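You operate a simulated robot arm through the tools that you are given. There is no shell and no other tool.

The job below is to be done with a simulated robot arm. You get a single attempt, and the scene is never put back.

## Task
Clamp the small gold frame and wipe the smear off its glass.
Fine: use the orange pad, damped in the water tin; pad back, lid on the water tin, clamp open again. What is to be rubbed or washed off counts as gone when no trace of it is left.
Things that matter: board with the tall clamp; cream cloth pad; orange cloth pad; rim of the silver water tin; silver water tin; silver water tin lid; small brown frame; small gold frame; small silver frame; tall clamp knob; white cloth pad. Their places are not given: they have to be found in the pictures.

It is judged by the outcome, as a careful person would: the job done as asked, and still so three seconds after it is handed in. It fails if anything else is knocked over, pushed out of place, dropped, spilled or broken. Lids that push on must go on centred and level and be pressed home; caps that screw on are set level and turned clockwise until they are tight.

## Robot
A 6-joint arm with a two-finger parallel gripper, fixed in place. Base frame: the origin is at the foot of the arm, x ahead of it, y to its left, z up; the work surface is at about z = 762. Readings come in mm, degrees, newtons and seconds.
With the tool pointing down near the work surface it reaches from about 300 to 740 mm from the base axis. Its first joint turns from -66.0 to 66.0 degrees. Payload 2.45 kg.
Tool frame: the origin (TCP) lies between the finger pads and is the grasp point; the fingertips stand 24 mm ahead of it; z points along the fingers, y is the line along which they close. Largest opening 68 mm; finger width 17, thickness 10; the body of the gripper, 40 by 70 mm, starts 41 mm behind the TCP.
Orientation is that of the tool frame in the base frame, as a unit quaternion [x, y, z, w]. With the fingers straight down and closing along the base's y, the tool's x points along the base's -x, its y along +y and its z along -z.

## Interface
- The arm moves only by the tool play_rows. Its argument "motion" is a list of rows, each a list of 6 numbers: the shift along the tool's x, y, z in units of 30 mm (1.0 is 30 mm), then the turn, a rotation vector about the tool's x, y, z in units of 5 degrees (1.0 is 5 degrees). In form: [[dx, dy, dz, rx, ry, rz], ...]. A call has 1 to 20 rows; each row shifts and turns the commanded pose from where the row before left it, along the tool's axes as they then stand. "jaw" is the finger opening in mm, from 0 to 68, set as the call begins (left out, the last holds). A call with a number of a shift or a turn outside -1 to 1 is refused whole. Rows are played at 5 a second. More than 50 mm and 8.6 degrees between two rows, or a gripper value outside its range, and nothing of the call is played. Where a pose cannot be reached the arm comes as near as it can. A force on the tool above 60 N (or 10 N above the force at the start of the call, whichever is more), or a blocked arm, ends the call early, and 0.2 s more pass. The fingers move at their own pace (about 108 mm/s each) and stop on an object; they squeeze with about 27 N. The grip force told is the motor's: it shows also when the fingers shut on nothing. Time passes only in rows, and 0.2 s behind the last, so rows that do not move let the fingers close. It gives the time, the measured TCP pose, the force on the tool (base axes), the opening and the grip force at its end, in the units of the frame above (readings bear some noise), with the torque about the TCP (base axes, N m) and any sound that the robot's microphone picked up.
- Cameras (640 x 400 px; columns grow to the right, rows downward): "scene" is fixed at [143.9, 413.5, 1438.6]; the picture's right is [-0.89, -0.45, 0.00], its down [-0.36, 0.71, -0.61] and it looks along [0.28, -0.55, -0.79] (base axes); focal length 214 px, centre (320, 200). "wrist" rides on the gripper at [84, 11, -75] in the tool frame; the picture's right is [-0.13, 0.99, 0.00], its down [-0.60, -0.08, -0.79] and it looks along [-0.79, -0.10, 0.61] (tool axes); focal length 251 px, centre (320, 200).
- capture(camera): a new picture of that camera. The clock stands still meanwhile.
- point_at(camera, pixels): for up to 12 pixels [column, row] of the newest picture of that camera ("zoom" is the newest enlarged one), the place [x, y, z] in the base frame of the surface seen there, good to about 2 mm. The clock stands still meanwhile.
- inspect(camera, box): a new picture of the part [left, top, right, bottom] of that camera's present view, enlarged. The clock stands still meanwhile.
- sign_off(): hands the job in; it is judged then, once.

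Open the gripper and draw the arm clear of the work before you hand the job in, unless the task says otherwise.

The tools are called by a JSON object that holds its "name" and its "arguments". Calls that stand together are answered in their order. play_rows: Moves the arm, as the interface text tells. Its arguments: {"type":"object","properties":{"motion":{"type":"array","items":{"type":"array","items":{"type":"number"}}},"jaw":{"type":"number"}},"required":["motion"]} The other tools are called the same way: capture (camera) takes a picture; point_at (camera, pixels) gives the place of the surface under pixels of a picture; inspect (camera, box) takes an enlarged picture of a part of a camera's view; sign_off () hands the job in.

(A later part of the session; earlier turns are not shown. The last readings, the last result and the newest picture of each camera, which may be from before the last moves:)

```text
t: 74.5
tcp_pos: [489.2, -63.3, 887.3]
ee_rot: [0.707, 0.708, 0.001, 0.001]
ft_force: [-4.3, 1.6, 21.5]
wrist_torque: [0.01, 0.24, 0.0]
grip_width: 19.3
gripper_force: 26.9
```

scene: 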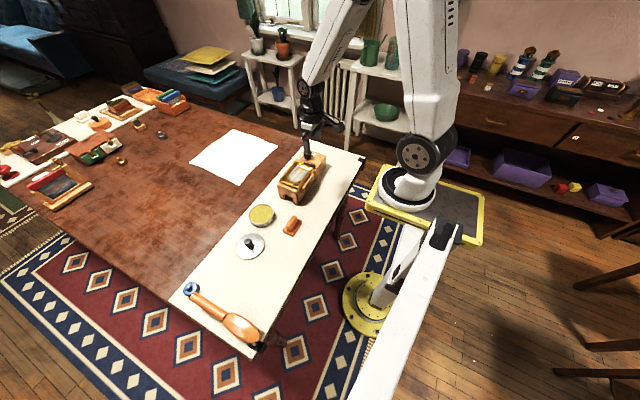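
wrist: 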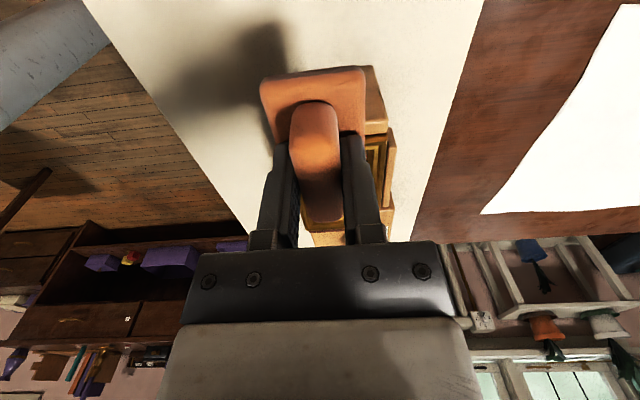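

Contact at 21 N. Now wide strokes between y≈−47 and −83 at x≈489, then shifting x.

{"name": "play_rows", "arguments": {"motion": [[0.25, 0, 0, 0, 0, 0], [0.28, 0, 0, 0, 0, 0], [-0.24, 0, 0, 0, 0, 0], [-0.24, 0, 0, 0, 0, 0], [-0.24, 0, 0, 0, 0, 0], [-0.24, 0, 0, 0, 0, 0], [-0.24, 0, 0, 0, 0, 0], [0.24, 0, 0, 0, 0, 0], [0.24, 0, 0, 0, 0, 0], [0.24, 0, 0, 0, 0, 0], [0.24, 0, 0, 0, 0, 0], [0.24, 0, 0, 0, 0, 0], [0, 0.07, 0, 0, 0, 0], [-0.24, 0, 0, 0, 0, 0], [-0.24, 0, 0, 0, 0, 0], [0.24, 0, 0, 0, 0, 0], [0.24, 0, 0, 0, 0, 0], [-0.24, 0, 0, 0, 0, 0], [0.24, 0, 0, 0, 0, 0], [0, 0, 0, 0, 0, 0]]}}

{"name": "play_rows", "arguments": {"motion": [[-0.24, 0, 0, 0, 0, 0], [-0.24, 0, 0, 0, 0, 0], [-0.24, 0, 0, 0, 0, 0], [-0.24, 0, 0, 0, 0, 0], [-0.24, 0, 0, 0, 0, 0], [0, -0.22, 0, 0, 0, 0], [0.24, 0, 0, 0, 0, 0], [0.24, 0, 0, 0, 0, 0], [0.24, 0, 0, 0, 0, 0], [0.24, 0, 0, 0, 0, 0], [0.24, 0, 0, 0, 0, 0], [0, -0.16, 0, 0, 0, 0], [-0.24, 0, 0, 0, 0, 0], [-0.24, 0, 0, 0, 0, 0], [-0.24, 0, 0, 0, 0, 0], [-0.24, 0, 0, 0, 0, 0], [-0.24, 0, 0, 0, 0, 0], [0, 0, 0, 0, 0, 0]]}}

{"name": "play_rows", "arguments": {"motion": [[0.24, 0, 0, 0, 0, 0], [0.24, 0, 0, 0, 0, 0], [0.24, 0, 0, 0, 0, 0], [0.24, 0, 0, 0, 0, 0], [0.24, 0, 0, 0, 0, 0], [0, 0.12, 0, 0, 0, 0], [-0.24, 0, 0, 0, 0, 0], [-0.24, 0, 0, 0, 0, 0], [-0.24, 0, 0, 0, 0, 0], [-0.24, 0, 0, 0, 0, 0], [-0.24, 0, 0, 0, 0, 0], [0, 0, 0, 0, 0, 0]]}}

{"name": "inspect", "arguments": {"camera": "wrist", "box": [210, 0, 420, 100]}}

```text
t: 78.7
tcp_pos: [490.8, -48.1, 887.7]
ee_rot: [0.707, 0.707, 0.001, 0.003]
ft_force: [0.9, -17.8, 31.2]
wrist_torque: [-0.47, 0.15, 0.07]
grip_width: 19.1
gripper_force: 26.7
```

```text
t: 82.5
tcp_pos: [478.5, -82.4, 887.1]
ee_rot: [0.707, 0.707, 0.001, 0.002]
ft_force: [-0.7, 13.3, 37.0]
wrist_torque: [0.39, 0.23, -0.03]
grip_width: 19.1
gripper_force: 27.6
```

```text
t: 85.1
tcp_pos: [483.8, -83.5, 887.9]
ee_rot: [0.706, 0.708, 0.002, 0.003]
ft_force: [1.6, 14.8, 37.8]
wrist_torque: [0.39, 0.12, -0.01]
grip_width: 19.3
gripper_force: 27.6
```

```text
3.05 times, centred on (315, 50) of wrist
```

zoom: 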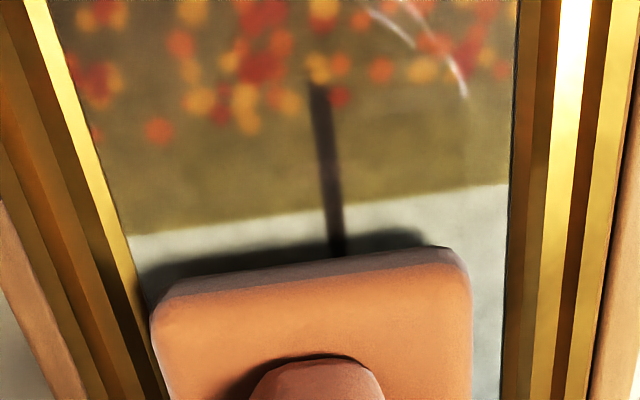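

The curved bright streak at zoom (400–460, 10–90) changes shape with viewpoint, so it looks like a reflection in the glass. I lift and compare from different positions.

{"name": "play_rows", "arguments": {"motion": [[0, 0, -0.2, 0, 0, 0], [0, 0, -0.4, 0, 0, 0], [0, 0, -0.4, 0, 0, 0], [0.6, 0, 0, 0, 0, 0], [0, 0, 0, 0, 0, 0]]}}

{"name": "inspect", "arguments": {"camera": "wrist", "box": [220, 0, 410, 90]}}

{"name": "play_rows", "arguments": {"motion": [[-0.5, 0, -0.4, 0, 0, 0], [-0.5, 0, 0, 0, 0, 0], [0, 0, 0, 0, 0, 0]]}}

{"name": "inspect", "arguments": {"camera": "wrist", "box": [220, 0, 410, 90]}}

{"name": "play_rows", "arguments": {"motion": [[-0.5, 0, 0, 0, 0, 0], [-0.5, 0, 0, 0, 0, 0], [0, 0, 0, 0, 0, 0]]}}

{"name": "inspect", "arguments": {"camera": "wrist", "box": [220, 0, 410, 90]}}

```text
t: 86.3
tcp_pos: [482.2, -65.5, 917.2]
ee_rot: [0.707, 0.707, 0.0, 0.001]
ft_force: [0.4, 0.8, -1.0]
wrist_torque: [-0.01, 0.0, 0.01]
grip_width: 19.3
gripper_force: 27.5
```

```text
3.37 times, centred on (315, 45) of wrist
```

zoom: 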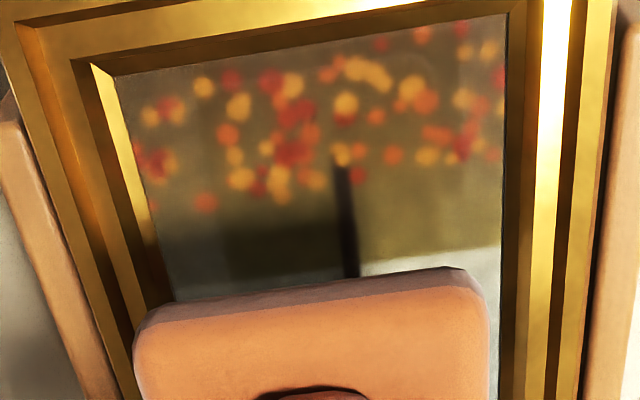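

```text
t: 87.1
tcp_pos: [483.7, -94.6, 927.7]
ee_rot: [0.707, 0.707, 0.0, 0.0]
ft_force: [-0.2, 0.4, -0.8]
wrist_torque: [0.06, -0.03, 0.01]
grip_width: 19.2
gripper_force: 26.8
```

```text
3.37 times, centred on (315, 45) of wrist
```

zoom: 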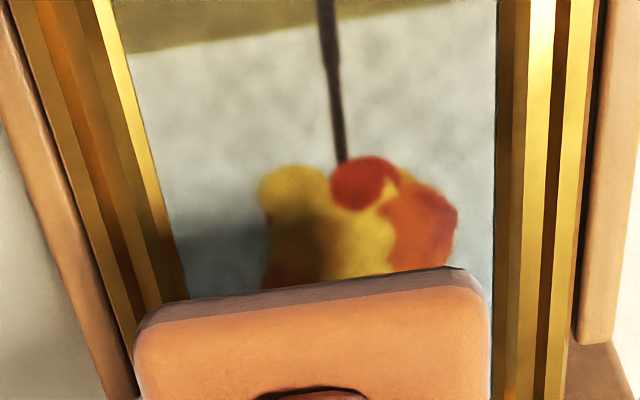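

```text
t: 87.9
tcp_pos: [482.2, -125.8, 928.0]
ee_rot: [0.707, 0.707, 0.0, 0.001]
ft_force: [0.0, -0.2, -0.3]
wrist_torque: [0.02, 0.02, 0.0]
grip_width: 19.0
gripper_force: 27.1
```

```text
3.37 times, centred on (315, 45) of wrist
```

zoom: 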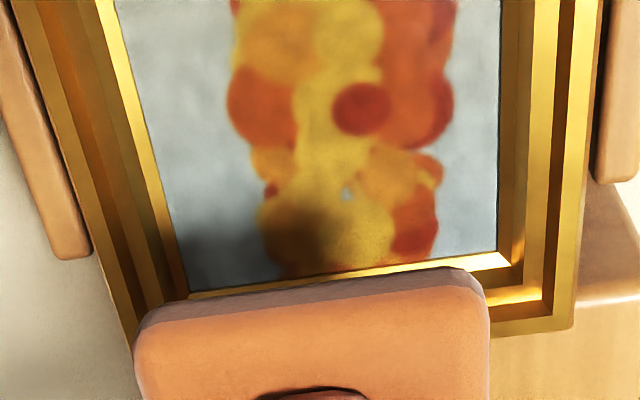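

All three strips now look clean from these viewpoints. I carry the pad back over its place and, before releasing, check the whole glass from the scene camera.

{"name": "play_rows", "arguments": {"motion": [[0.85, -0.26, 0, 0, 0, 0], [0.85, -0.26, 0, 0, 0, 0], [0.85, -0.26, 0, 0, 0, 0], [0.85, -0.26, 0, 0, 0, 0], [0.85, -0.26, 0, 0, 0, 0], [0.85, -0.26, 0, 0, 0, 0], [0.85, -0.26, 0, 0, 0, 0], [0.85, -0.26, 0, 0, 0, 0], [0.87, -0.26, 0, 0, 0, 0], [0, 0, 0, 0, 0, 0], [0, 0, 0, 0, 0, 0]]}}

{"name": "inspect", "arguments": {"camera": "scene", "box": [288, 158, 318, 190]}}

{"name": "capture", "arguments": {"camera": "wrist"}}

```text
t: 90.3
tcp_pos: [411.6, 105.8, 927.8]
ee_rot: [0.708, 0.707, -0.001, 0.001]
ft_force: [0.0, 0.2, -0.9]
wrist_torque: [-0.01, 0.01, 0.02]
grip_width: 19.1
gripper_force: 27.0
```

```text
12.50 times, centred on (303, 174) of scene
```

zoom: 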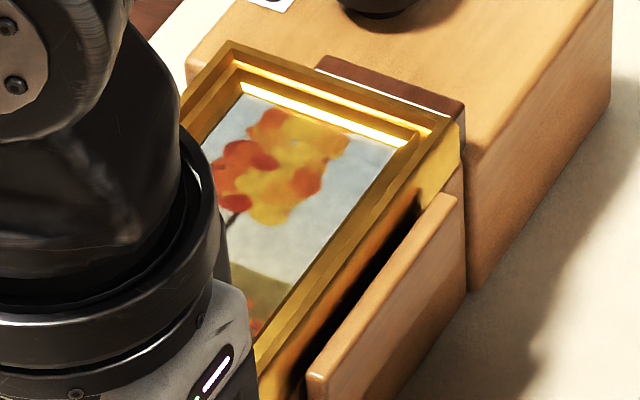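

```text
taken
```

wrist: 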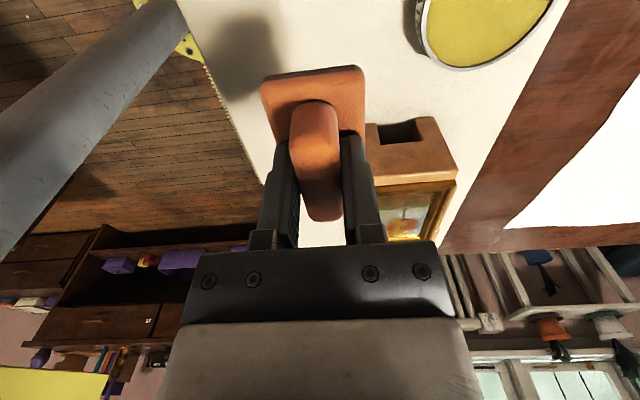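

The arm hides part of the glass from the scene camera; I look at the frame through the wrist camera and also shift +y temporarily for a clear scene view.

{"name": "inspect", "arguments": {"camera": "wrist", "box": [370, 170, 460, 245]}}

{"name": "play_rows", "arguments": {"motion": [[1, 0, 0, 0, 0, 0], [1, 0, 0, 0, 0, 0], [1, 0, 0, 0, 0, 0], [0, 0, 0, 0, 0, 0]]}}

{"name": "inspect", "arguments": {"camera": "scene", "box": [290, 162, 316, 184]}}

{"name": "inspect", "arguments": {"camera": "scene", "box": [292, 172, 308, 186]}}

```text
5.33 times, centred on (415, 208) of wrist
```

zoom: 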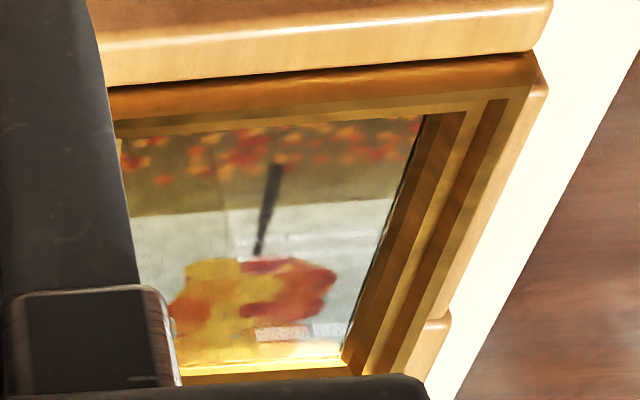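

```text
t: 91.3
tcp_pos: [412.9, 196.1, 928.6]
ee_rot: [0.707, 0.707, 0.001, 0.0]
ft_force: [0.7, 0.4, 0.4]
wrist_torque: [0.02, 0.02, 0.01]
grip_width: 19.0
gripper_force: 26.6
```

```text
16.00 times, centred on (303, 173) of scene
```

zoom: 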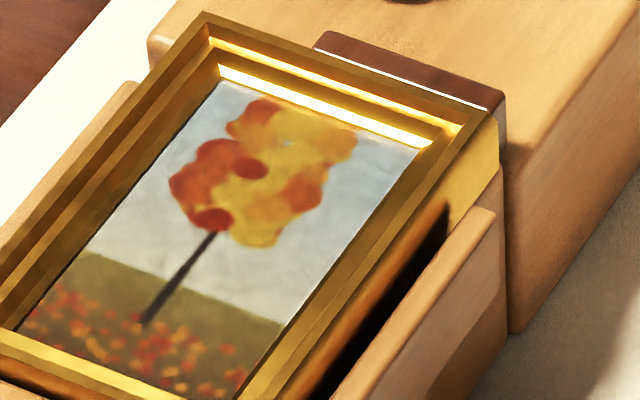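

```text
16.00 times, centred on (300, 179) of scene
```

zoom: 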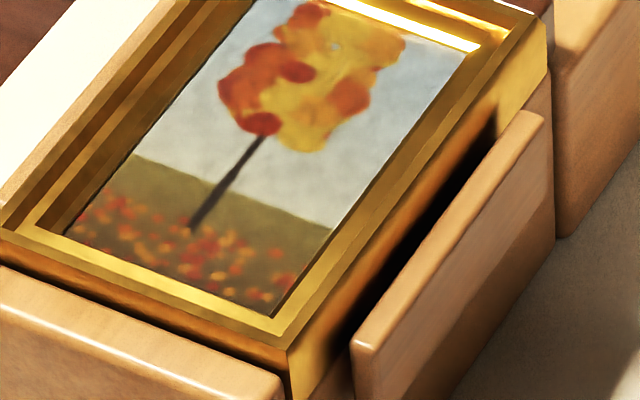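

The glass is clean with no streaks in the full view. Now I return the pad to its place: back to y≈104 and down in steps.

{"name": "play_rows", "arguments": {"motion": [[-1, 0, 0, 0, 0, 0], [-1, 0, 0, 0, 0, 0], [-1, 0, 0, 0, 0, 0], [-0.05, 0.01, 0, 0, 0, 0], [0, 0, 0.9, 0, 0, 0], [0, 0, 0.9, 0, 0, 0], [0, 0, 0.9, 0, 0, 0], [0, 0, 0.7, 0, 0, 0], [0, 0, 0.4, 0, 0, 0], [0, 0, 0, 0, 0, 0]]}}

{"name": "capture", "arguments": {"camera": "wrist"}}

{"name": "inspect", "arguments": {"camera": "scene", "box": [260, 195, 330, 250]}}

```text
t: 93.5
tcp_pos: [413.2, 103.2, 813.8]
ee_rot: [0.707, 0.707, 0.001, 0.001]
ft_force: [-0.2, 0.4, -0.7]
wrist_torque: [-0.01, 0.02, -0.02]
grip_width: 19.2
gripper_force: 26.8
```

```text
taken
```

wrist: 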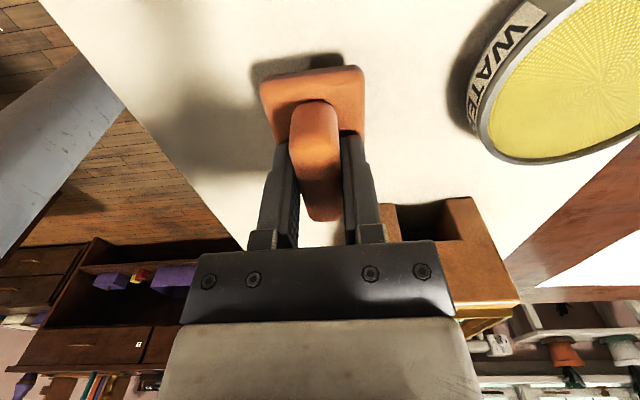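

```text
7.27 times, centred on (295, 222) of scene
```

zoom: 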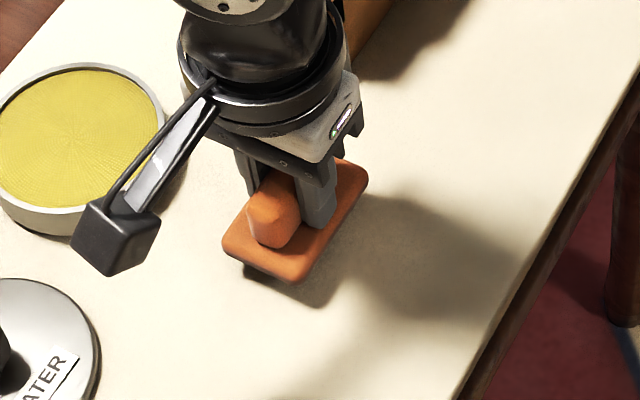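

Pad hovers about 13 mm above its place. I lower the rest in small steps watching force.

{"name": "play_rows", "arguments": {"motion": [[0, 0, 0.15, 0, 0, 0], [0, 0, 0.15, 0, 0, 0], [0, 0, 0, 0, 0, 0]]}}

{"name": "play_rows", "arguments": {"motion": [[0, 0, 0.05, 0, 0, 0], [0, 0, 0.03, 0, 0, 0], [0, 0, 0, 0, 0, 0]]}}

{"name": "play_rows", "arguments": {"motion": [[0, 0, 0.03, 0, 0, 0], [0, 0, 0, 0, 0, 0]]}}

```text
t: 94.3
tcp_pos: [413.3, 103.8, 804.7]
ee_rot: [0.707, 0.708, 0.001, 0.001]
ft_force: [-0.1, 0.2, 0.3]
wrist_torque: [0.0, -0.01, 0.02]
grip_width: 19.5
gripper_force: 26.7
```

```text
t: 95.1
tcp_pos: [413.0, 104.1, 803.3]
ee_rot: [0.706, 0.708, 0.001, 0.001]
ft_force: [0.8, 0.1, 0.8]
wrist_torque: [-0.05, 0.0, 0.03]
grip_width: 19.2
gripper_force: 26.8
```

```text
t: 95.7
tcp_pos: [412.9, 103.8, 801.7]
ee_rot: [0.707, 0.707, 0.001, 0.001]
ft_force: [-0.3, -0.4, -0.6]
wrist_torque: [-0.01, -0.01, 0.02]
grip_width: 19.2
gripper_force: 26.6
```

{"name": "play_rows", "arguments": {"motion": [[0, 0, 0.03, 0, 0, 0], [0, 0, 0, 0, 0, 0]]}}

{"name": "play_rows", "arguments": {"motion": [[0, 0, 0.02, 0, 0, 0], [0, 0, 0, 0, 0, 0]]}}

```text
t: 96.3
tcp_pos: [413.3, 103.7, 800.2]
ee_rot: [0.707, 0.707, 0.002, 0.001]
ft_force: [0.1, -1.2, -0.6]
wrist_torque: [-0.02, 0.01, 0.03]
grip_width: 19.3
gripper_force: 27.0
```

```text
t: 96.9
tcp_pos: [413.0, 104.2, 800.7]
ee_rot: [0.707, 0.707, 0.001, 0.001]
ft_force: [0.2, 0.2, -0.7]
wrist_torque: [-0.01, -0.05, 0.0]
grip_width: 19.0
gripper_force: 27.1
```

Still no contact at about z=800.4; I continue in 0.6 mm steps.

{"name": "play_rows", "arguments": {"motion": [[0, 0, 0.02, 0, 0, 0], [0, 0, 0, 0, 0, 0]]}}

{"name": "play_rows", "arguments": {"motion": [[0, 0, 0.02, 0, 0, 0], [0, 0, 0, 0, 0, 0]]}}

{"name": "inspect", "arguments": {"camera": "wrist", "box": [240, 40, 390, 230]}}

```text
t: 97.5
tcp_pos: [413.7, 104.5, 799.7]
ee_rot: [0.708, 0.707, 0.001, 0.001]
ft_force: [-1.5, -0.3, 4.3]
wrist_torque: [-0.12, 0.07, 0.01]
grip_width: 19.1
gripper_force: 26.9
```

```text
t: 98.1
tcp_pos: [412.2, 103.6, 799.3]
ee_rot: [0.707, 0.707, 0.001, 0.001]
ft_force: [-2.1, -1.5, 20.4]
wrist_torque: [-0.21, 0.14, 0.02]
grip_width: 19.0
gripper_force: 26.6
```

```text
2.11 times, centred on (315, 135) of wrist
```

zoom: 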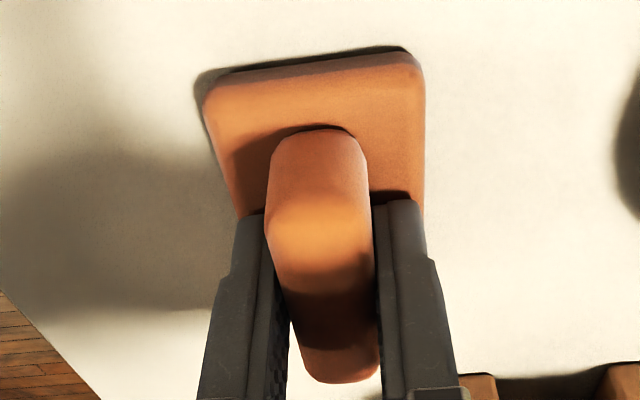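

The pad rests on the table (20 N). I open the fingers and rise clear.

{"name": "play_rows", "arguments": {"motion": [[0, 0, -0.01, 0, 0, 0], [0, 0, 0, 0, 0, 0]], "jaw": 44}}

{"name": "play_rows", "arguments": {"motion": [[0, 0, -0.5, 0, 0, 0], [0, 0, -0.9, 0, 0, 0], [0, 0, -0.9, 0, 0, 0], [0, 0, -0.9, 0, 0, 0], [0, 0, -0.9, 0, 0, 0], [0, 0, 0, 0, 0, 0]]}}

{"name": "inspect", "arguments": {"camera": "scene", "box": [230, 190, 330, 260]}}

{"name": "capture", "arguments": {"camera": "wrist"}}

```text
t: 98.7
tcp_pos: [415.3, 104.0, 799.9]
ee_rot: [0.707, 0.707, 0.001, 0.001]
ft_force: [5.7, 2.9, 11.7]
wrist_torque: [0.07, 0.13, -0.09]
grip_width: 39.6
gripper_force: 0.1
```

```text
t: 100.1
tcp_pos: [412.9, 104.7, 922.6]
ee_rot: [0.707, 0.707, 0.001, 0.0]
ft_force: [-0.6, 0.5, 0.4]
wrist_torque: [0.0, 0.01, 0.02]
grip_width: 44.1
gripper_force: 0.1
```

```text
5.71 times, centred on (280, 225) of scene
```

zoom: 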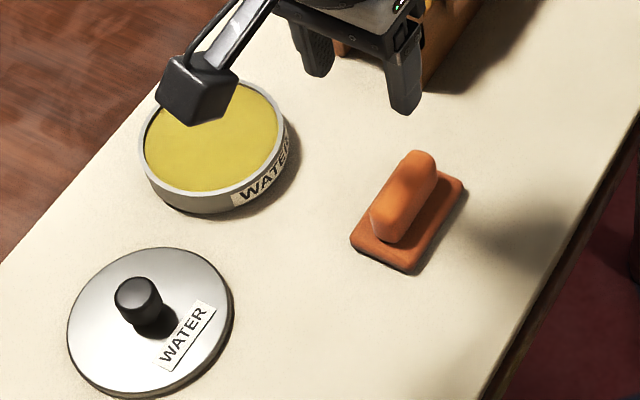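

```text
taken
```

wrist: 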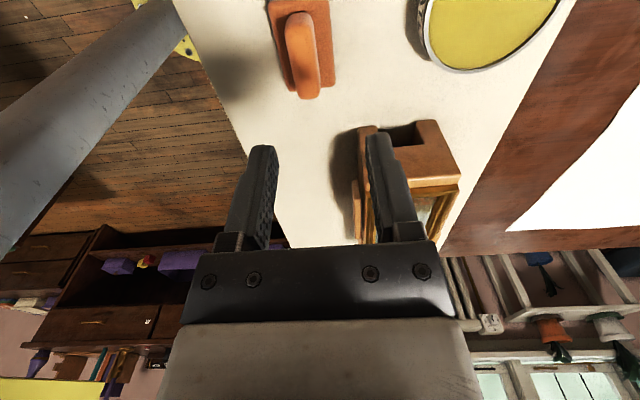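

Pad is back in place. Now I measure the pad's placement and the lid (zoom: lid knob top (138,293), lid rim around (150,322)).

{"name": "point_at", "arguments": {"camera": "zoom", "pixels": [[425, 160], [385, 230], [410, 268], [355, 238], [460, 183], [136, 292], [118, 293], [158, 293], [140, 280], [140, 312]]}}

{"name": "point_at", "arguments": {"camera": "zoom", "pixels": [[72, 315], [228, 330], [155, 252], [130, 388], [90, 280], [215, 285], [200, 365], [85, 360], [110, 330], [190, 280]]}}

```text
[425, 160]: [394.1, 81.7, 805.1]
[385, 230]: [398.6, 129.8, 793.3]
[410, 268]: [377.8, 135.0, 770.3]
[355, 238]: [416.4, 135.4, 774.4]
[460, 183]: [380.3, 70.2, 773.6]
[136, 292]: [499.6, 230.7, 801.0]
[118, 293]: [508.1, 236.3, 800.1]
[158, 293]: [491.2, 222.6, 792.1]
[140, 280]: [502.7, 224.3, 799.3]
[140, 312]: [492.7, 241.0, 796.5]
```

```text
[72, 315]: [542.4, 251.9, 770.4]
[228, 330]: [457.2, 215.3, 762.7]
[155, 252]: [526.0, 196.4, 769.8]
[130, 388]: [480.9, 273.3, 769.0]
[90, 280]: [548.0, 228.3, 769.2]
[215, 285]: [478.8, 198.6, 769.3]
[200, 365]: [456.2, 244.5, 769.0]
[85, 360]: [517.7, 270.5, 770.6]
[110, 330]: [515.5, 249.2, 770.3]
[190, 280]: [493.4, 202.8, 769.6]
```

The pad seems to have been dragged about −12 mm in x on opening (handle now near x≈398). I take a wrist view to measure it accurately so I can set it back.

{"name": "play_rows", "arguments": {"motion": [[0.85, 0, -0.3, 0, 0, 0], [0.85, 0, -0.3, 0, 0, 0], [0, 0, 0, 0, 0, 0]], "jaw": 68}}

{"name": "inspect", "arguments": {"camera": "wrist", "box": [260, 40, 372, 140]}}

```text
t: 100.9
tcp_pos: [413.1, 154.4, 940.0]
ee_rot: [0.707, 0.707, 0.0, 0.001]
ft_force: [-0.1, 0.3, 1.0]
wrist_torque: [-0.01, 0.0, -0.01]
grip_width: 68.0
gripper_force: 0.0
```

```text
4.00 times, centred on (316, 90) of wrist
```

zoom: 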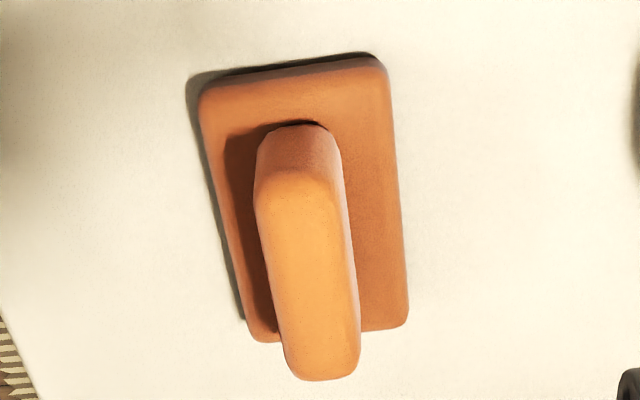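

{"name": "point_at", "arguments": {"camera": "zoom", "pixels": [[208, 100], [382, 72], [255, 330], [400, 318], [262, 190], [332, 185], [290, 365], [350, 358], [300, 185], [320, 360], [300, 80], [308, 260]]}}

```text
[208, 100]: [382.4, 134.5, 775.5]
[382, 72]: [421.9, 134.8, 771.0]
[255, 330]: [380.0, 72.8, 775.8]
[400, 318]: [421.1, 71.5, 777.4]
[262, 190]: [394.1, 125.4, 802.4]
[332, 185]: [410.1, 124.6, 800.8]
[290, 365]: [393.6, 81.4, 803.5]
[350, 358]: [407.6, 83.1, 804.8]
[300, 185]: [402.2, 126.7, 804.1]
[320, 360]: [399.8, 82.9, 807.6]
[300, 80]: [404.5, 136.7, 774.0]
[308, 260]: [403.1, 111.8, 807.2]
```

Pad centre is at (401,103.5); it belongs at (412.7,104). I go down around the handle with the jaw wide (tips above the base) and let the closing finger nudge it back.

{"name": "play_rows", "arguments": {"motion": [[-0.84, 0, 0, 0, 0, 0], [-0.84, 0, 0, 0, 0, 0], [0, 0, 1, 0, 0, 0], [0, 0, 1, 0, 0, 0], [0, 0, 1, 0, 0, 0], [0, 0, 1, 0, 0, 0], [0, 0, 0.45, 0, 0, 0], [0, 0, 0, 0, 0, 0]]}}

{"name": "capture", "arguments": {"camera": "wrist"}}

```text
t: 102.7
tcp_pos: [412.6, 104.5, 807.7]
ee_rot: [0.707, 0.708, 0.001, 0.0]
ft_force: [0.6, -0.5, 0.7]
wrist_torque: [-0.02, 0.02, 0.0]
grip_width: 68.0
gripper_force: 0.0
```

```text
taken
```

wrist: 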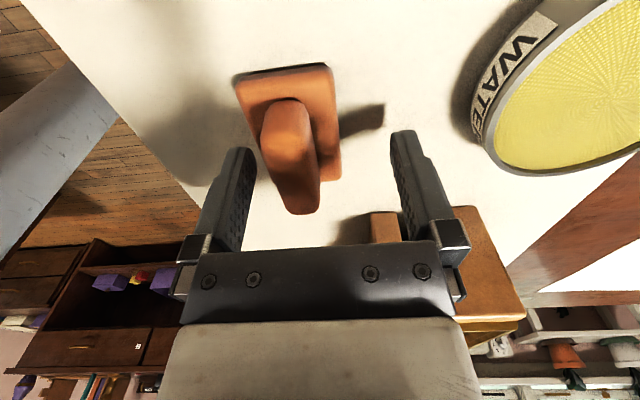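

The handle is between the fingers, off to the left (−x) as expected. Lower 2.5 mm and close gradually.

{"name": "play_rows", "arguments": {"motion": [[0, 0, 0.08, 0, 0, 0], [0, 0, 0, 0, 0, 0]], "jaw": 46}}

{"name": "play_rows", "arguments": {"motion": [[0, 0, 0, 0, 0, 0]], "jaw": 40}}

{"name": "play_rows", "arguments": {"motion": [[0, 0, 0, 0, 0, 0]], "jaw": 35}}

{"name": "play_rows", "arguments": {"motion": [[0, 0, 0, 0, 0, 0]], "jaw": 30}}

{"name": "play_rows", "arguments": {"motion": [[0, 0, 0, 0, 0, 0]], "jaw": 26}}

{"name": "play_rows", "arguments": {"motion": [[0, 0, 0, 0, 0, 0], [0, 0, 0, 0, 0, 0]], "jaw": 21}}

{"name": "capture", "arguments": {"camera": "wrist"}}

```text
t: 103.3
tcp_pos: [413.5, 103.4, 804.7]
ee_rot: [0.707, 0.707, 0.001, 0.0]
ft_force: [-0.2, -0.4, -0.6]
wrist_torque: [-0.02, 0.0, -0.01]
grip_width: 46.3
gripper_force: 0.0
```

```text
t: 103.7
tcp_pos: [412.2, 104.2, 805.2]
ee_rot: [0.707, 0.707, 0.001, -0.001]
ft_force: [-0.1, 0.0, 0.7]
wrist_torque: [0.0, 0.05, 0.0]
grip_width: 40.0
gripper_force: 0.2
```

```text
t: 104.1
tcp_pos: [413.2, 104.7, 804.8]
ee_rot: [0.707, 0.707, 0.001, 0.001]
ft_force: [-0.6, 0.1, 0.0]
wrist_torque: [-0.03, -0.05, -0.02]
grip_width: 34.9
gripper_force: 0.0
```

```text
t: 104.5
tcp_pos: [413.0, 104.5, 804.8]
ee_rot: [0.707, 0.707, 0.001, 0.001]
ft_force: [0.0, -0.4, -0.5]
wrist_torque: [0.01, 0.01, 0.03]
grip_width: 30.1
gripper_force: 0.0
```

```text
t: 104.9
tcp_pos: [413.4, 104.1, 804.9]
ee_rot: [0.707, 0.707, 0.001, 0.0]
ft_force: [-0.1, 0.0, 0.6]
wrist_torque: [-0.02, -0.03, -0.01]
grip_width: 25.8
gripper_force: 0.1
```

```text
t: 105.5
tcp_pos: [413.4, 104.6, 804.2]
ee_rot: [0.707, 0.707, 0.001, 0.001]
ft_force: [-0.2, -0.5, 0.4]
wrist_torque: [-0.03, -0.05, -0.03]
grip_width: 21.3
gripper_force: 0.0
```

```text
taken
```

wrist: 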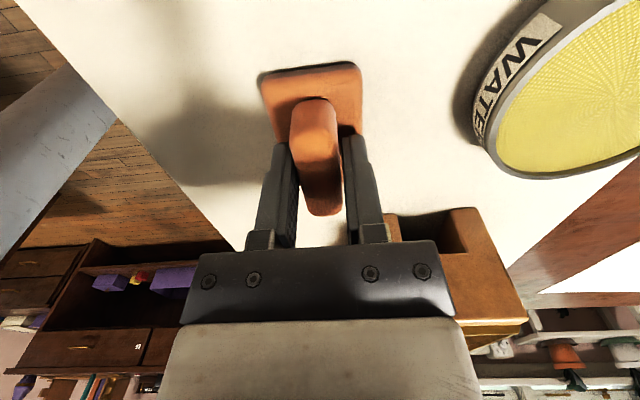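

The pad is back between the fingers at its home x. I open and lift straight up.

{"name": "play_rows", "arguments": {"motion": [[0, 0, 0, 0, 0, 0], [0, 0, 0, 0, 0, 0]], "jaw": 46}}

{"name": "play_rows", "arguments": {"motion": [[0, 0, -0.5, 0, 0, 0], [0, 0, -1, 0, 0, 0], [0, 0, -1, 0, 0, 0], [0.85, 0, -1, 0, 0, 0], [0.85, 0, -1, 0, 0, 0], [0, 0, 0, 0, 0, 0]]}}

{"name": "inspect", "arguments": {"camera": "wrist", "box": [260, 40, 372, 140]}}

{"name": "point_at", "arguments": {"camera": "zoom", "pixels": [[320, 250], [320, 200]]}}

```text
t: 106.1
tcp_pos: [412.7, 104.4, 804.4]
ee_rot: [0.707, 0.707, 0.0, 0.001]
ft_force: [0.1, -0.1, -0.7]
wrist_torque: [0.0, 0.0, 0.0]
grip_width: 46.2
gripper_force: 0.0
```

```text
t: 107.5
tcp_pos: [414.2, 153.9, 939.8]
ee_rot: [0.707, 0.707, 0.0, 0.0]
ft_force: [0.3, 0.6, 0.1]
wrist_torque: [0.0, -0.01, -0.01]
grip_width: 45.8
gripper_force: 0.0
```

```text
4.00 times, centred on (316, 90) of wrist
```

zoom: 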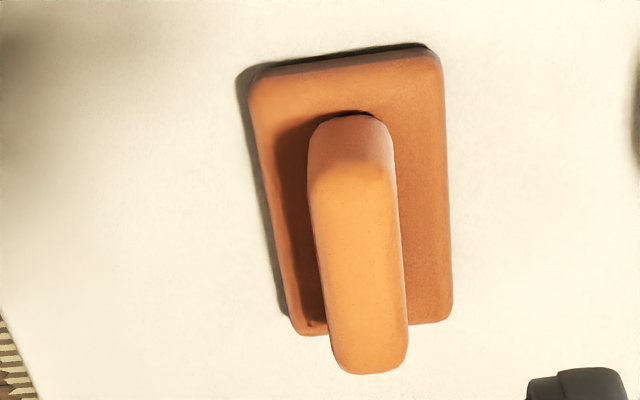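

```text
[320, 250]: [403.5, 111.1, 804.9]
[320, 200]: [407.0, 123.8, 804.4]
```

Pad is home. Next the lid: I move to view it from (500,282,940).

{"name": "play_rows", "arguments": {"motion": [[0.854, 0.58, 0, 0, 0, 0], [0.854, 0.58, 0, 0, 0, 0], [0.854, 0.58, 0, 0, 0, 0], [0.854, 0.58, 0, 0, 0, 0], [0.854, 0.58, 0, 0, 0, 0], [0, 0, 0, 0, 0, 0]]}}

{"name": "capture", "arguments": {"camera": "wrist"}}

{"name": "inspect", "arguments": {"camera": "wrist", "box": [220, 20, 420, 145]}}

```text
t: 108.9
tcp_pos: [500.2, 283.5, 939.3]
ee_rot: [0.707, 0.707, 0.0, 0.001]
ft_force: [-0.5, -0.2, -0.2]
wrist_torque: [0.01, -0.03, -0.04]
grip_width: 45.9
gripper_force: 0.1
```

```text
taken
```

wrist: 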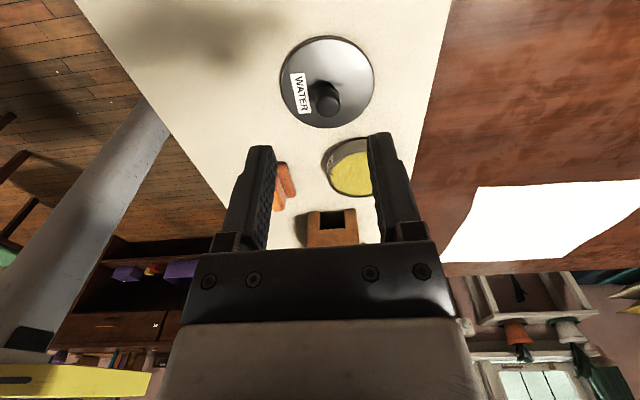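

```text
3.20 times, centred on (320, 82) of wrist
```

zoom: 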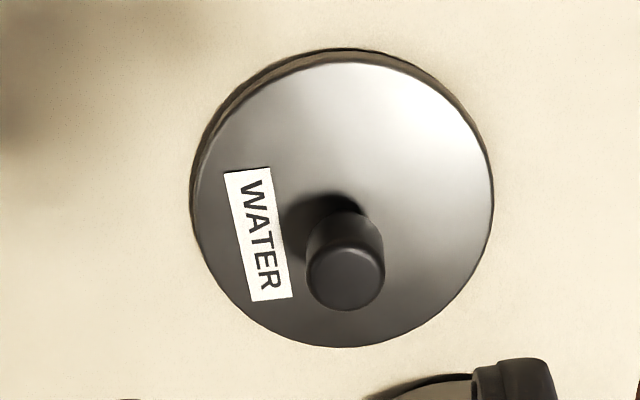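

Lid is clearly visible with its black knob (zoom 345,277). I measure the lid rim and knob.

{"name": "point_at", "arguments": {"camera": "zoom", "pixels": [[340, 68], [198, 205], [488, 205], [345, 340], [240, 100], [450, 100], [245, 300], [445, 300]]}}

{"name": "point_at", "arguments": {"camera": "zoom", "pixels": [[345, 277], [313, 277], [379, 275], [345, 250], [345, 303], [320, 225], [370, 225], [345, 215], [340, 56]]}}

```text
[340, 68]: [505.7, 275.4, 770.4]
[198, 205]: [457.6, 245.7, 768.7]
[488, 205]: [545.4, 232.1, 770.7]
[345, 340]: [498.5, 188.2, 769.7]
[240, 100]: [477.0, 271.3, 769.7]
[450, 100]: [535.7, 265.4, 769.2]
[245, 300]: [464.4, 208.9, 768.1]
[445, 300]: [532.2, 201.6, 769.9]
```

```text
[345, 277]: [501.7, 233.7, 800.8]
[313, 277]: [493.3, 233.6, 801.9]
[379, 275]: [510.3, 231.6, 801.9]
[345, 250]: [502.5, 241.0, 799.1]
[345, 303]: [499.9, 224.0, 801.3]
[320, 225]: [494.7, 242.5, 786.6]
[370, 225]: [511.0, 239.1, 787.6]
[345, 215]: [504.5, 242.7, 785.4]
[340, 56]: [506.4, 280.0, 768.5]
```

Lid centre ≈ (501.5,232.7), knob top z≈801, Ø≈22. I now view the tin from the same relative camera position so systematic errors cancel.

{"name": "play_rows", "arguments": {"motion": [[-0.955, 0.297, 0, 0, 0, 0], [-0.955, 0.297, 0, 0, 0, 0], [-0.955, 0.297, 0, 0, 0, 0], [-0.955, 0.297, 0, 0, 0, 0], [0, 0, 0, 0, 0, 0], [0, 0, 0, 0, 0, 0]]}}

{"name": "inspect", "arguments": {"camera": "wrist", "box": [220, 20, 420, 145]}}

```text
t: 110.3
tcp_pos: [534.1, 169.0, 941.1]
ee_rot: [0.707, 0.707, 0.001, 0.001]
ft_force: [-0.2, 0.6, 0.5]
wrist_torque: [-0.01, 0.03, 0.0]
grip_width: 46.1
gripper_force: 0.1
```

```text
3.20 times, centred on (320, 82) of wrist
```

zoom: 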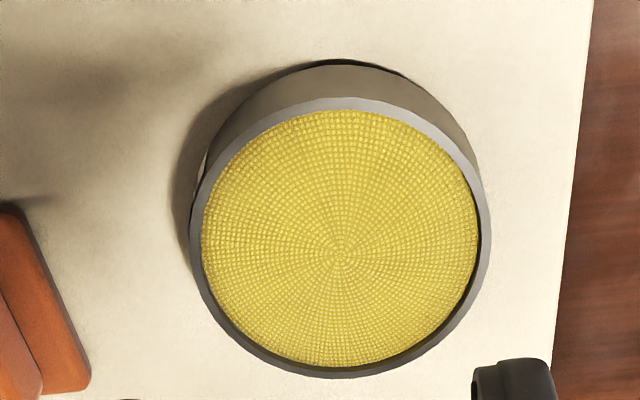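

Rim ellipse: left 189, right 491, top 97, bottom 379 in zoom. I sample rim points for a circle fit.

{"name": "point_at", "arguments": {"camera": "zoom", "pixels": [[345, 104], [196, 235], [485, 235], [335, 373], [240, 142], [450, 140], [238, 335], [440, 335], [340, 255], [290, 112], [400, 112]]}}

{"name": "inspect", "arguments": {"camera": "scene", "box": [232, 195, 292, 265]}}

```text
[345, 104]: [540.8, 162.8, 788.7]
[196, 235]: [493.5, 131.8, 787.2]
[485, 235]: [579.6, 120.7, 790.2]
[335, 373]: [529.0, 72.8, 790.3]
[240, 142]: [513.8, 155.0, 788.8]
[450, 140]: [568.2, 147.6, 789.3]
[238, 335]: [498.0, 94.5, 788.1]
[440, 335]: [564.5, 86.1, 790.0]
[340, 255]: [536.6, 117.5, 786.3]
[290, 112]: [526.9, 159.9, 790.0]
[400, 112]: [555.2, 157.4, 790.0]
```

```text
5.71 times, centred on (262, 230) of scene
```

zoom: 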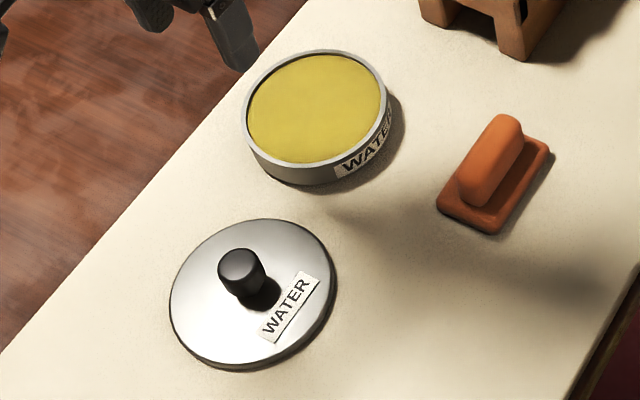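

Fits give tin centre ≈ (536,117.7), lid centre ≈ (501.5,233). I move over the lid knob and descend to z≈835 to check alignment.

{"name": "play_rows", "arguments": {"motion": [[0.72, -0.377, 0, 0, 0, 0], [0.72, -0.377, 0, 0, 0, 0], [0.72, -0.376, 0, 0, 0, 0], [0, 0, 0.9, 0, 0, 0], [0, 0, 0.9, 0, 0, 0], [0, 0, 0.9, 0, 0, 0], [0, 0, 0.8, 0, 0, 0], [0, 0, 0, 0, 0, 0]], "jaw": 50}}

{"name": "capture", "arguments": {"camera": "wrist"}}

{"name": "inspect", "arguments": {"camera": "scene", "box": [225, 210, 285, 270]}}

```text
t: 112.1
tcp_pos: [501.3, 233.4, 834.7]
ee_rot: [0.707, 0.708, 0.001, 0.002]
ft_force: [-0.4, 0.8, 0.1]
wrist_torque: [-0.01, -0.01, 0.0]
grip_width: 49.9
gripper_force: 0.1
```

```text
taken
```

wrist: 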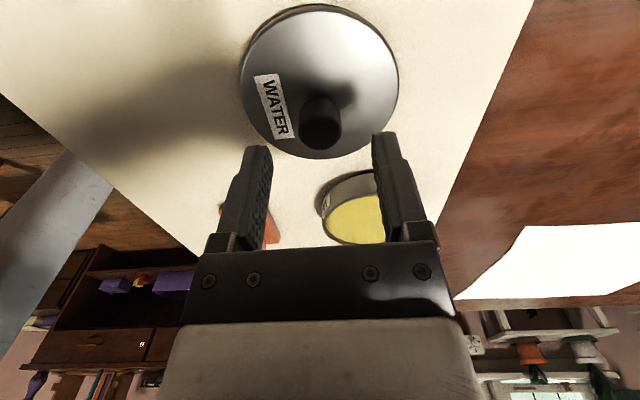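

```text
6.67 times, centred on (255, 240) of scene
```

zoom: 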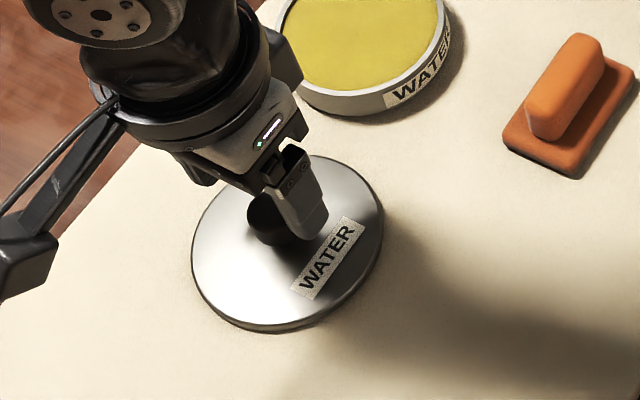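

Knob is near image (320,133), matching the expected spot. Zoom in to confirm the knob top's centre.

{"name": "inspect", "arguments": {"camera": "wrist", "box": [280, 85, 360, 165]}}

{"name": "point_at", "arguments": {"camera": "zoom", "pixels": [[320, 245], [280, 245], [360, 245], [320, 215], [320, 285], [320, 150], [250, 150], [390, 150]]}}

```text
5.00 times, centred on (320, 125) of wrist
```

zoom: 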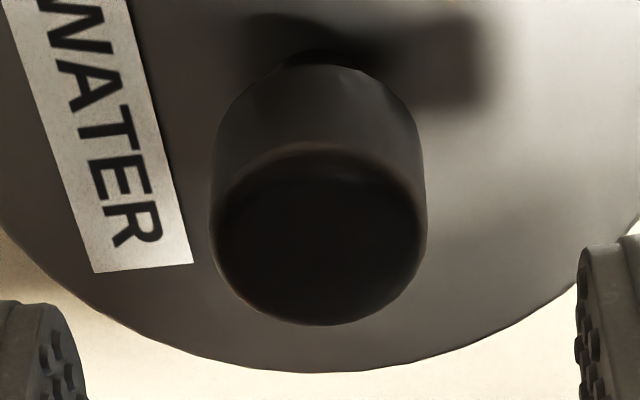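

```text
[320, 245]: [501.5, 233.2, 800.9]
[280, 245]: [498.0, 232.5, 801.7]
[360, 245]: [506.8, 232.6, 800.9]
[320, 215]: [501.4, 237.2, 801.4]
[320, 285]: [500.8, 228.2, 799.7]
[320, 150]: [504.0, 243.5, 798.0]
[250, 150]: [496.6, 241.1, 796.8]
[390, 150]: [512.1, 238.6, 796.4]
```

Knob centre at (501.5,233) matches the TCP. I descend to z≈796.5 and close on it.

{"name": "play_rows", "arguments": {"motion": [[0, 0, 0.5, 0, 0, 0], [0, 0, 0.5, 0, 0, 0], [0, 0, 0.25, 0, 0, 0], [0, 0, 0, 0, 0, 0]]}}

{"name": "play_rows", "arguments": {"motion": [[0, 0, 0, 0, 0, 0], [0, 0, 0, 0, 0, 0], [0, 0, 0, 0, 0, 0], [0, 0, 0, 0, 0, 0]], "jaw": 8}}

{"name": "capture", "arguments": {"camera": "wrist"}}

```text
t: 113.1
tcp_pos: [501.3, 233.7, 796.8]
ee_rot: [0.707, 0.707, 0.0, 0.001]
ft_force: [0.1, -0.3, -0.6]
wrist_torque: [-0.03, -0.03, 0.0]
grip_width: 50.1
gripper_force: 0.2
```

```text
t: 114.1
tcp_pos: [502.1, 234.1, 796.7]
ee_rot: [0.708, 0.706, 0.001, 0.0]
ft_force: [-0.6, 0.1, -0.1]
wrist_torque: [0.0, 0.0, -0.01]
grip_width: 23.0
gripper_force: 27.4
```

```text
taken
```

wrist: 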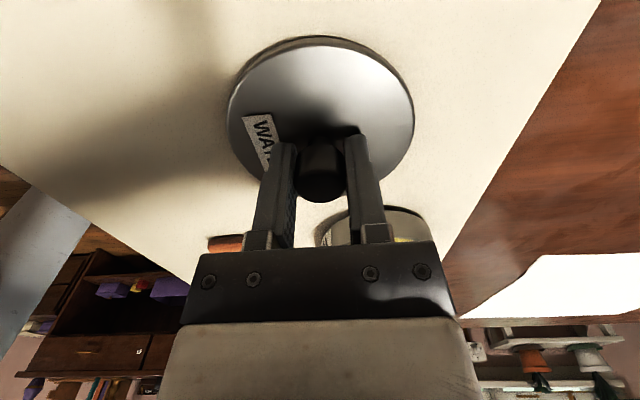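

Gripped at 23 mm. Lifting slowly and checking the hold.

{"name": "play_rows", "arguments": {"motion": [[0, 0, -0.1, 0, 0, 0], [0, 0, -0.1, 0, 0, 0], [0, 0, -0.2, 0, 0, 0], [0, 0, -0.3, 0, 0, 0], [0, 0, -0.4, 0, 0, 0], [0, 0, -0.4, 0, 0, 0], [0, 0, -0.3, 0, 0, 0], [0, 0, 0, 0, 0, 0]]}}

{"name": "capture", "arguments": {"camera": "wrist"}}

{"name": "inspect", "arguments": {"camera": "scene", "box": [220, 190, 300, 270]}}

```text
t: 115.9
tcp_pos: [501.0, 234.8, 851.0]
ee_rot: [0.707, 0.707, 0.001, 0.001]
ft_force: [0.0, 0.1, 0.6]
wrist_torque: [0.01, -0.02, 0.0]
grip_width: 22.9
gripper_force: 26.9
```

```text
taken
```

wrist: 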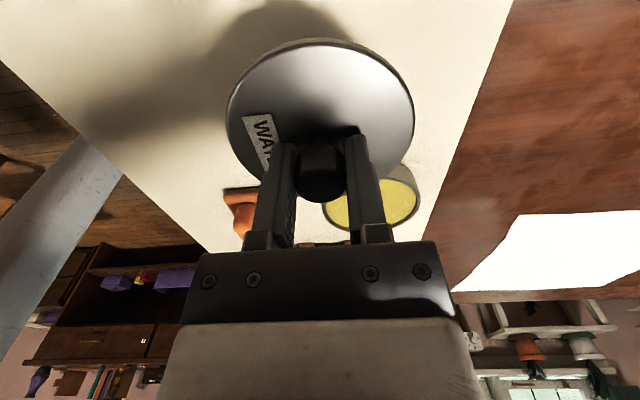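

```text
5.00 times, centred on (260, 230) of scene
```

zoom: 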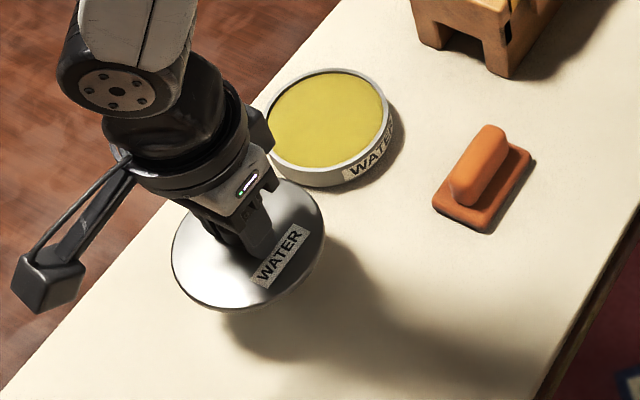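

The lid is held level. I move it over the tin centre (lid bottom about 27 mm above the rim).

{"name": "play_rows", "arguments": {"motion": [[-0.77, 0.23, 0, 0, 0, 0], [-0.77, 0.23, 0, 0, 0, 0], [-0.77, 0.23, 0, 0, 0, 0], [-0.77, 0.23, 0, 0, 0, 0], [-0.77, 0.23, 0, 0, 0, 0], [0, 0, 0, 0, 0, 0], [0, 0, 0.4, 0, 0, 0], [0, 0, 0.2, 0, 0, 0], [0, 0, 0, 0, 0, 0]]}}

{"name": "capture", "arguments": {"camera": "wrist"}}

{"name": "inspect", "arguments": {"camera": "scene", "box": [235, 185, 295, 240]}}

{"name": "inspect", "arguments": {"camera": "wrist", "box": [210, 20, 430, 200]}}

```text
t: 117.9
tcp_pos: [536.2, 117.6, 833.0]
ee_rot: [0.708, 0.707, 0.001, 0.001]
ft_force: [-0.4, 0.2, -0.9]
wrist_torque: [0.01, -0.02, -0.02]
grip_width: 22.9
gripper_force: 27.6
```

```text
taken
```

wrist: 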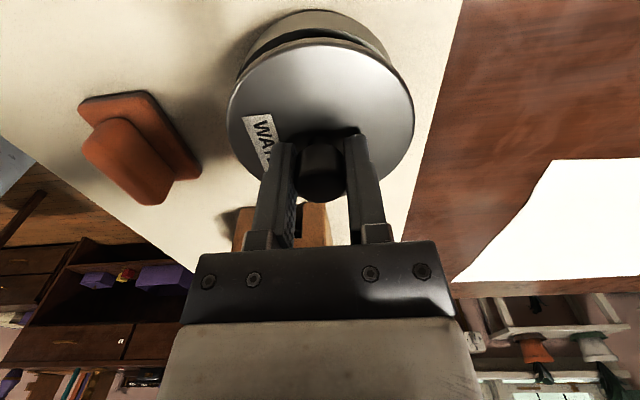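

```text
7.27 times, centred on (265, 212) of scene
```

zoom: 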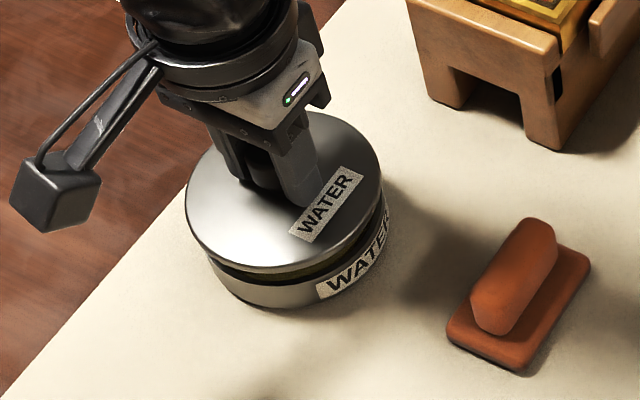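

```text
2.22 times, centred on (320, 110) of wrist
```

zoom: 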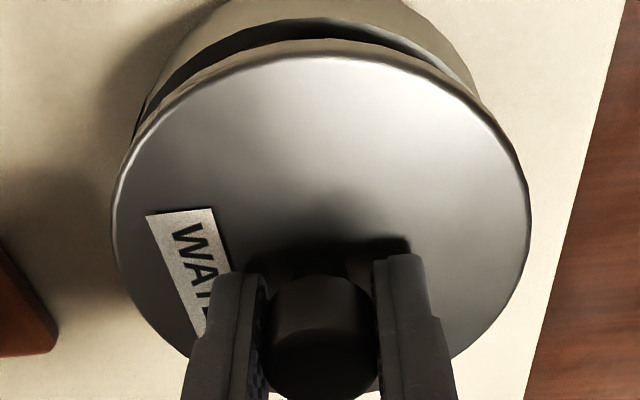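

The lid hovers about 10 mm above the rim. I measure lid edge points from both cameras to verify it is concentric with the tin.

{"name": "point_at", "arguments": {"camera": "zoom", "pixels": [[120, 220], [525, 220], [310, 65], [165, 120], [470, 115], [215, 85], [410, 78], [130, 270], [515, 280], [320, 380]]}}

{"name": "inspect", "arguments": {"camera": "scene", "box": [245, 195, 285, 230]}}

```text
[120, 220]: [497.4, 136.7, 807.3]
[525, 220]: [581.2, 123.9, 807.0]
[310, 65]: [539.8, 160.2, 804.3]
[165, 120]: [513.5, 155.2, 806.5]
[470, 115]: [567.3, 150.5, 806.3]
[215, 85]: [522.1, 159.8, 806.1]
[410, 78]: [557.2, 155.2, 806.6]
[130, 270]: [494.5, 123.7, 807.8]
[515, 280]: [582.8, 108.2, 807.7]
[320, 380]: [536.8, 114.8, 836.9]
```

```text
11.43 times, centred on (265, 212) of scene
```

zoom: 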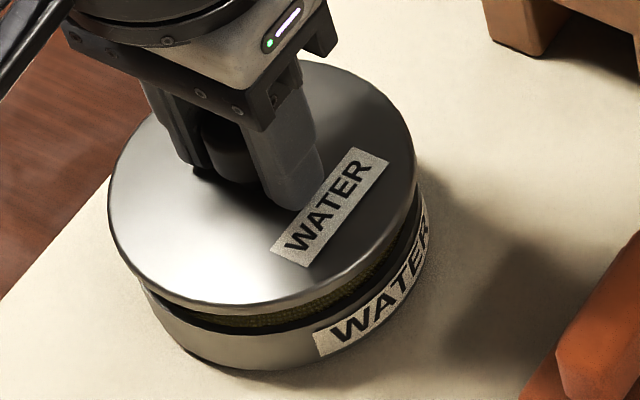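

I zoom the wrist view on the near gap between the lid edge and the tin rim to judge the offset.

{"name": "inspect", "arguments": {"camera": "wrist", "box": [225, 0, 415, 100]}}

```text
3.37 times, centred on (320, 50) of wrist
```

zoom: 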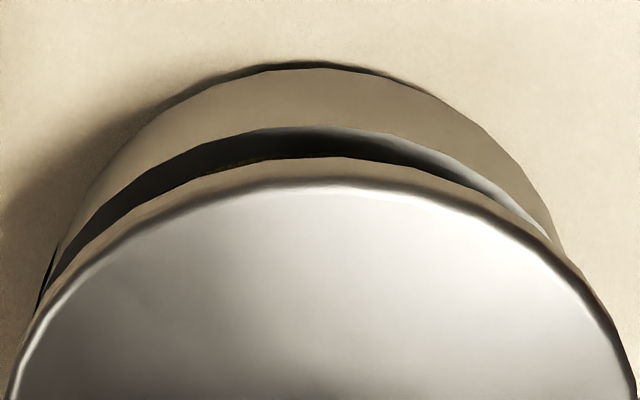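

Comparing arcs, the lid appears ≈1 mm too far +x and ≈1.3 mm too far −y relative to the tin. I apply that correction and lower by 5 mm to recheck.

{"name": "play_rows", "arguments": {"motion": [[0.045, -0.033, 0, 0, 0, 0], [0, 0, 0.1, 0, 0, 0], [0, 0, 0.07, 0, 0, 0], [0, 0, 0, 0, 0, 0]]}}

{"name": "inspect", "arguments": {"camera": "wrist", "box": [225, 0, 415, 100]}}

{"name": "inspect", "arguments": {"camera": "scene", "box": [245, 197, 281, 229]}}

```text
t: 118.9
tcp_pos: [535.4, 118.8, 828.8]
ee_rot: [0.707, 0.707, 0.001, 0.001]
ft_force: [-0.3, -0.6, -0.5]
wrist_torque: [0.0, 0.0, -0.02]
grip_width: 23.1
gripper_force: 27.1
```

```text
3.37 times, centred on (320, 50) of wrist
```

zoom: 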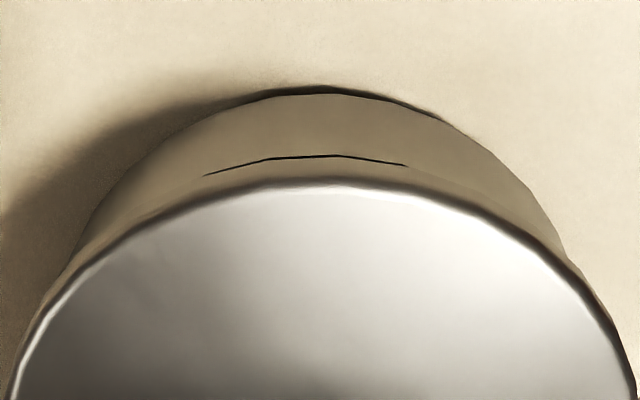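

```text
12.50 times, centred on (263, 213) of scene
```

zoom: 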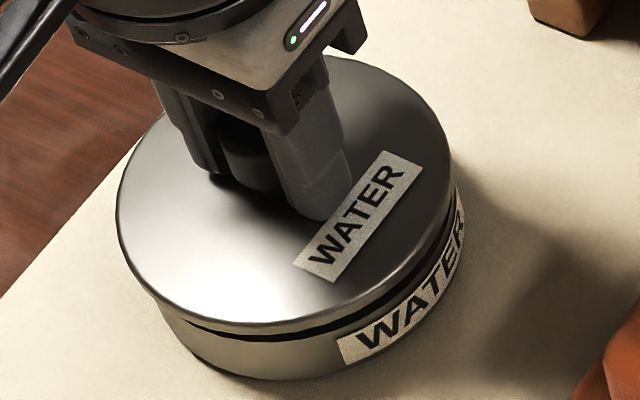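

The gap crescent is now nearly symmetric and scene centring agrees within ~0.5 mm. I lower in small steps, monitoring force and torque.

{"name": "play_rows", "arguments": {"motion": [[0, 0, 0.07, 0, 0, 0], [0, 0, 0.07, 0, 0, 0], [0, 0, 0, 0, 0, 0]]}}

{"name": "play_rows", "arguments": {"motion": [[0, 0, 0.04, 0, 0, 0], [0, 0, 0, 0, 0, 0]]}}

{"name": "play_rows", "arguments": {"motion": [[0, 0, 0.03, 0, 0, 0], [0, 0, 0, 0, 0, 0]]}}

```text
t: 119.7
tcp_pos: [536.2, 118.9, 823.8]
ee_rot: [0.708, 0.706, 0.001, 0.0]
ft_force: [0.6, 0.6, -0.5]
wrist_torque: [0.02, 0.0, 0.0]
grip_width: 22.8
gripper_force: 27.2
```

```text
t: 120.3
tcp_pos: [534.6, 118.6, 823.1]
ee_rot: [0.707, 0.707, 0.0, 0.0]
ft_force: [-0.6, 0.0, -1.3]
wrist_torque: [0.0, -0.01, 0.0]
grip_width: 22.8
gripper_force: 27.1
```

```text
t: 120.9
tcp_pos: [536.1, 119.9, 821.3]
ee_rot: [0.707, 0.707, 0.001, 0.001]
ft_force: [0.1, -0.3, -0.7]
wrist_torque: [0.01, -0.03, 0.02]
grip_width: 23.0
gripper_force: 27.3
```

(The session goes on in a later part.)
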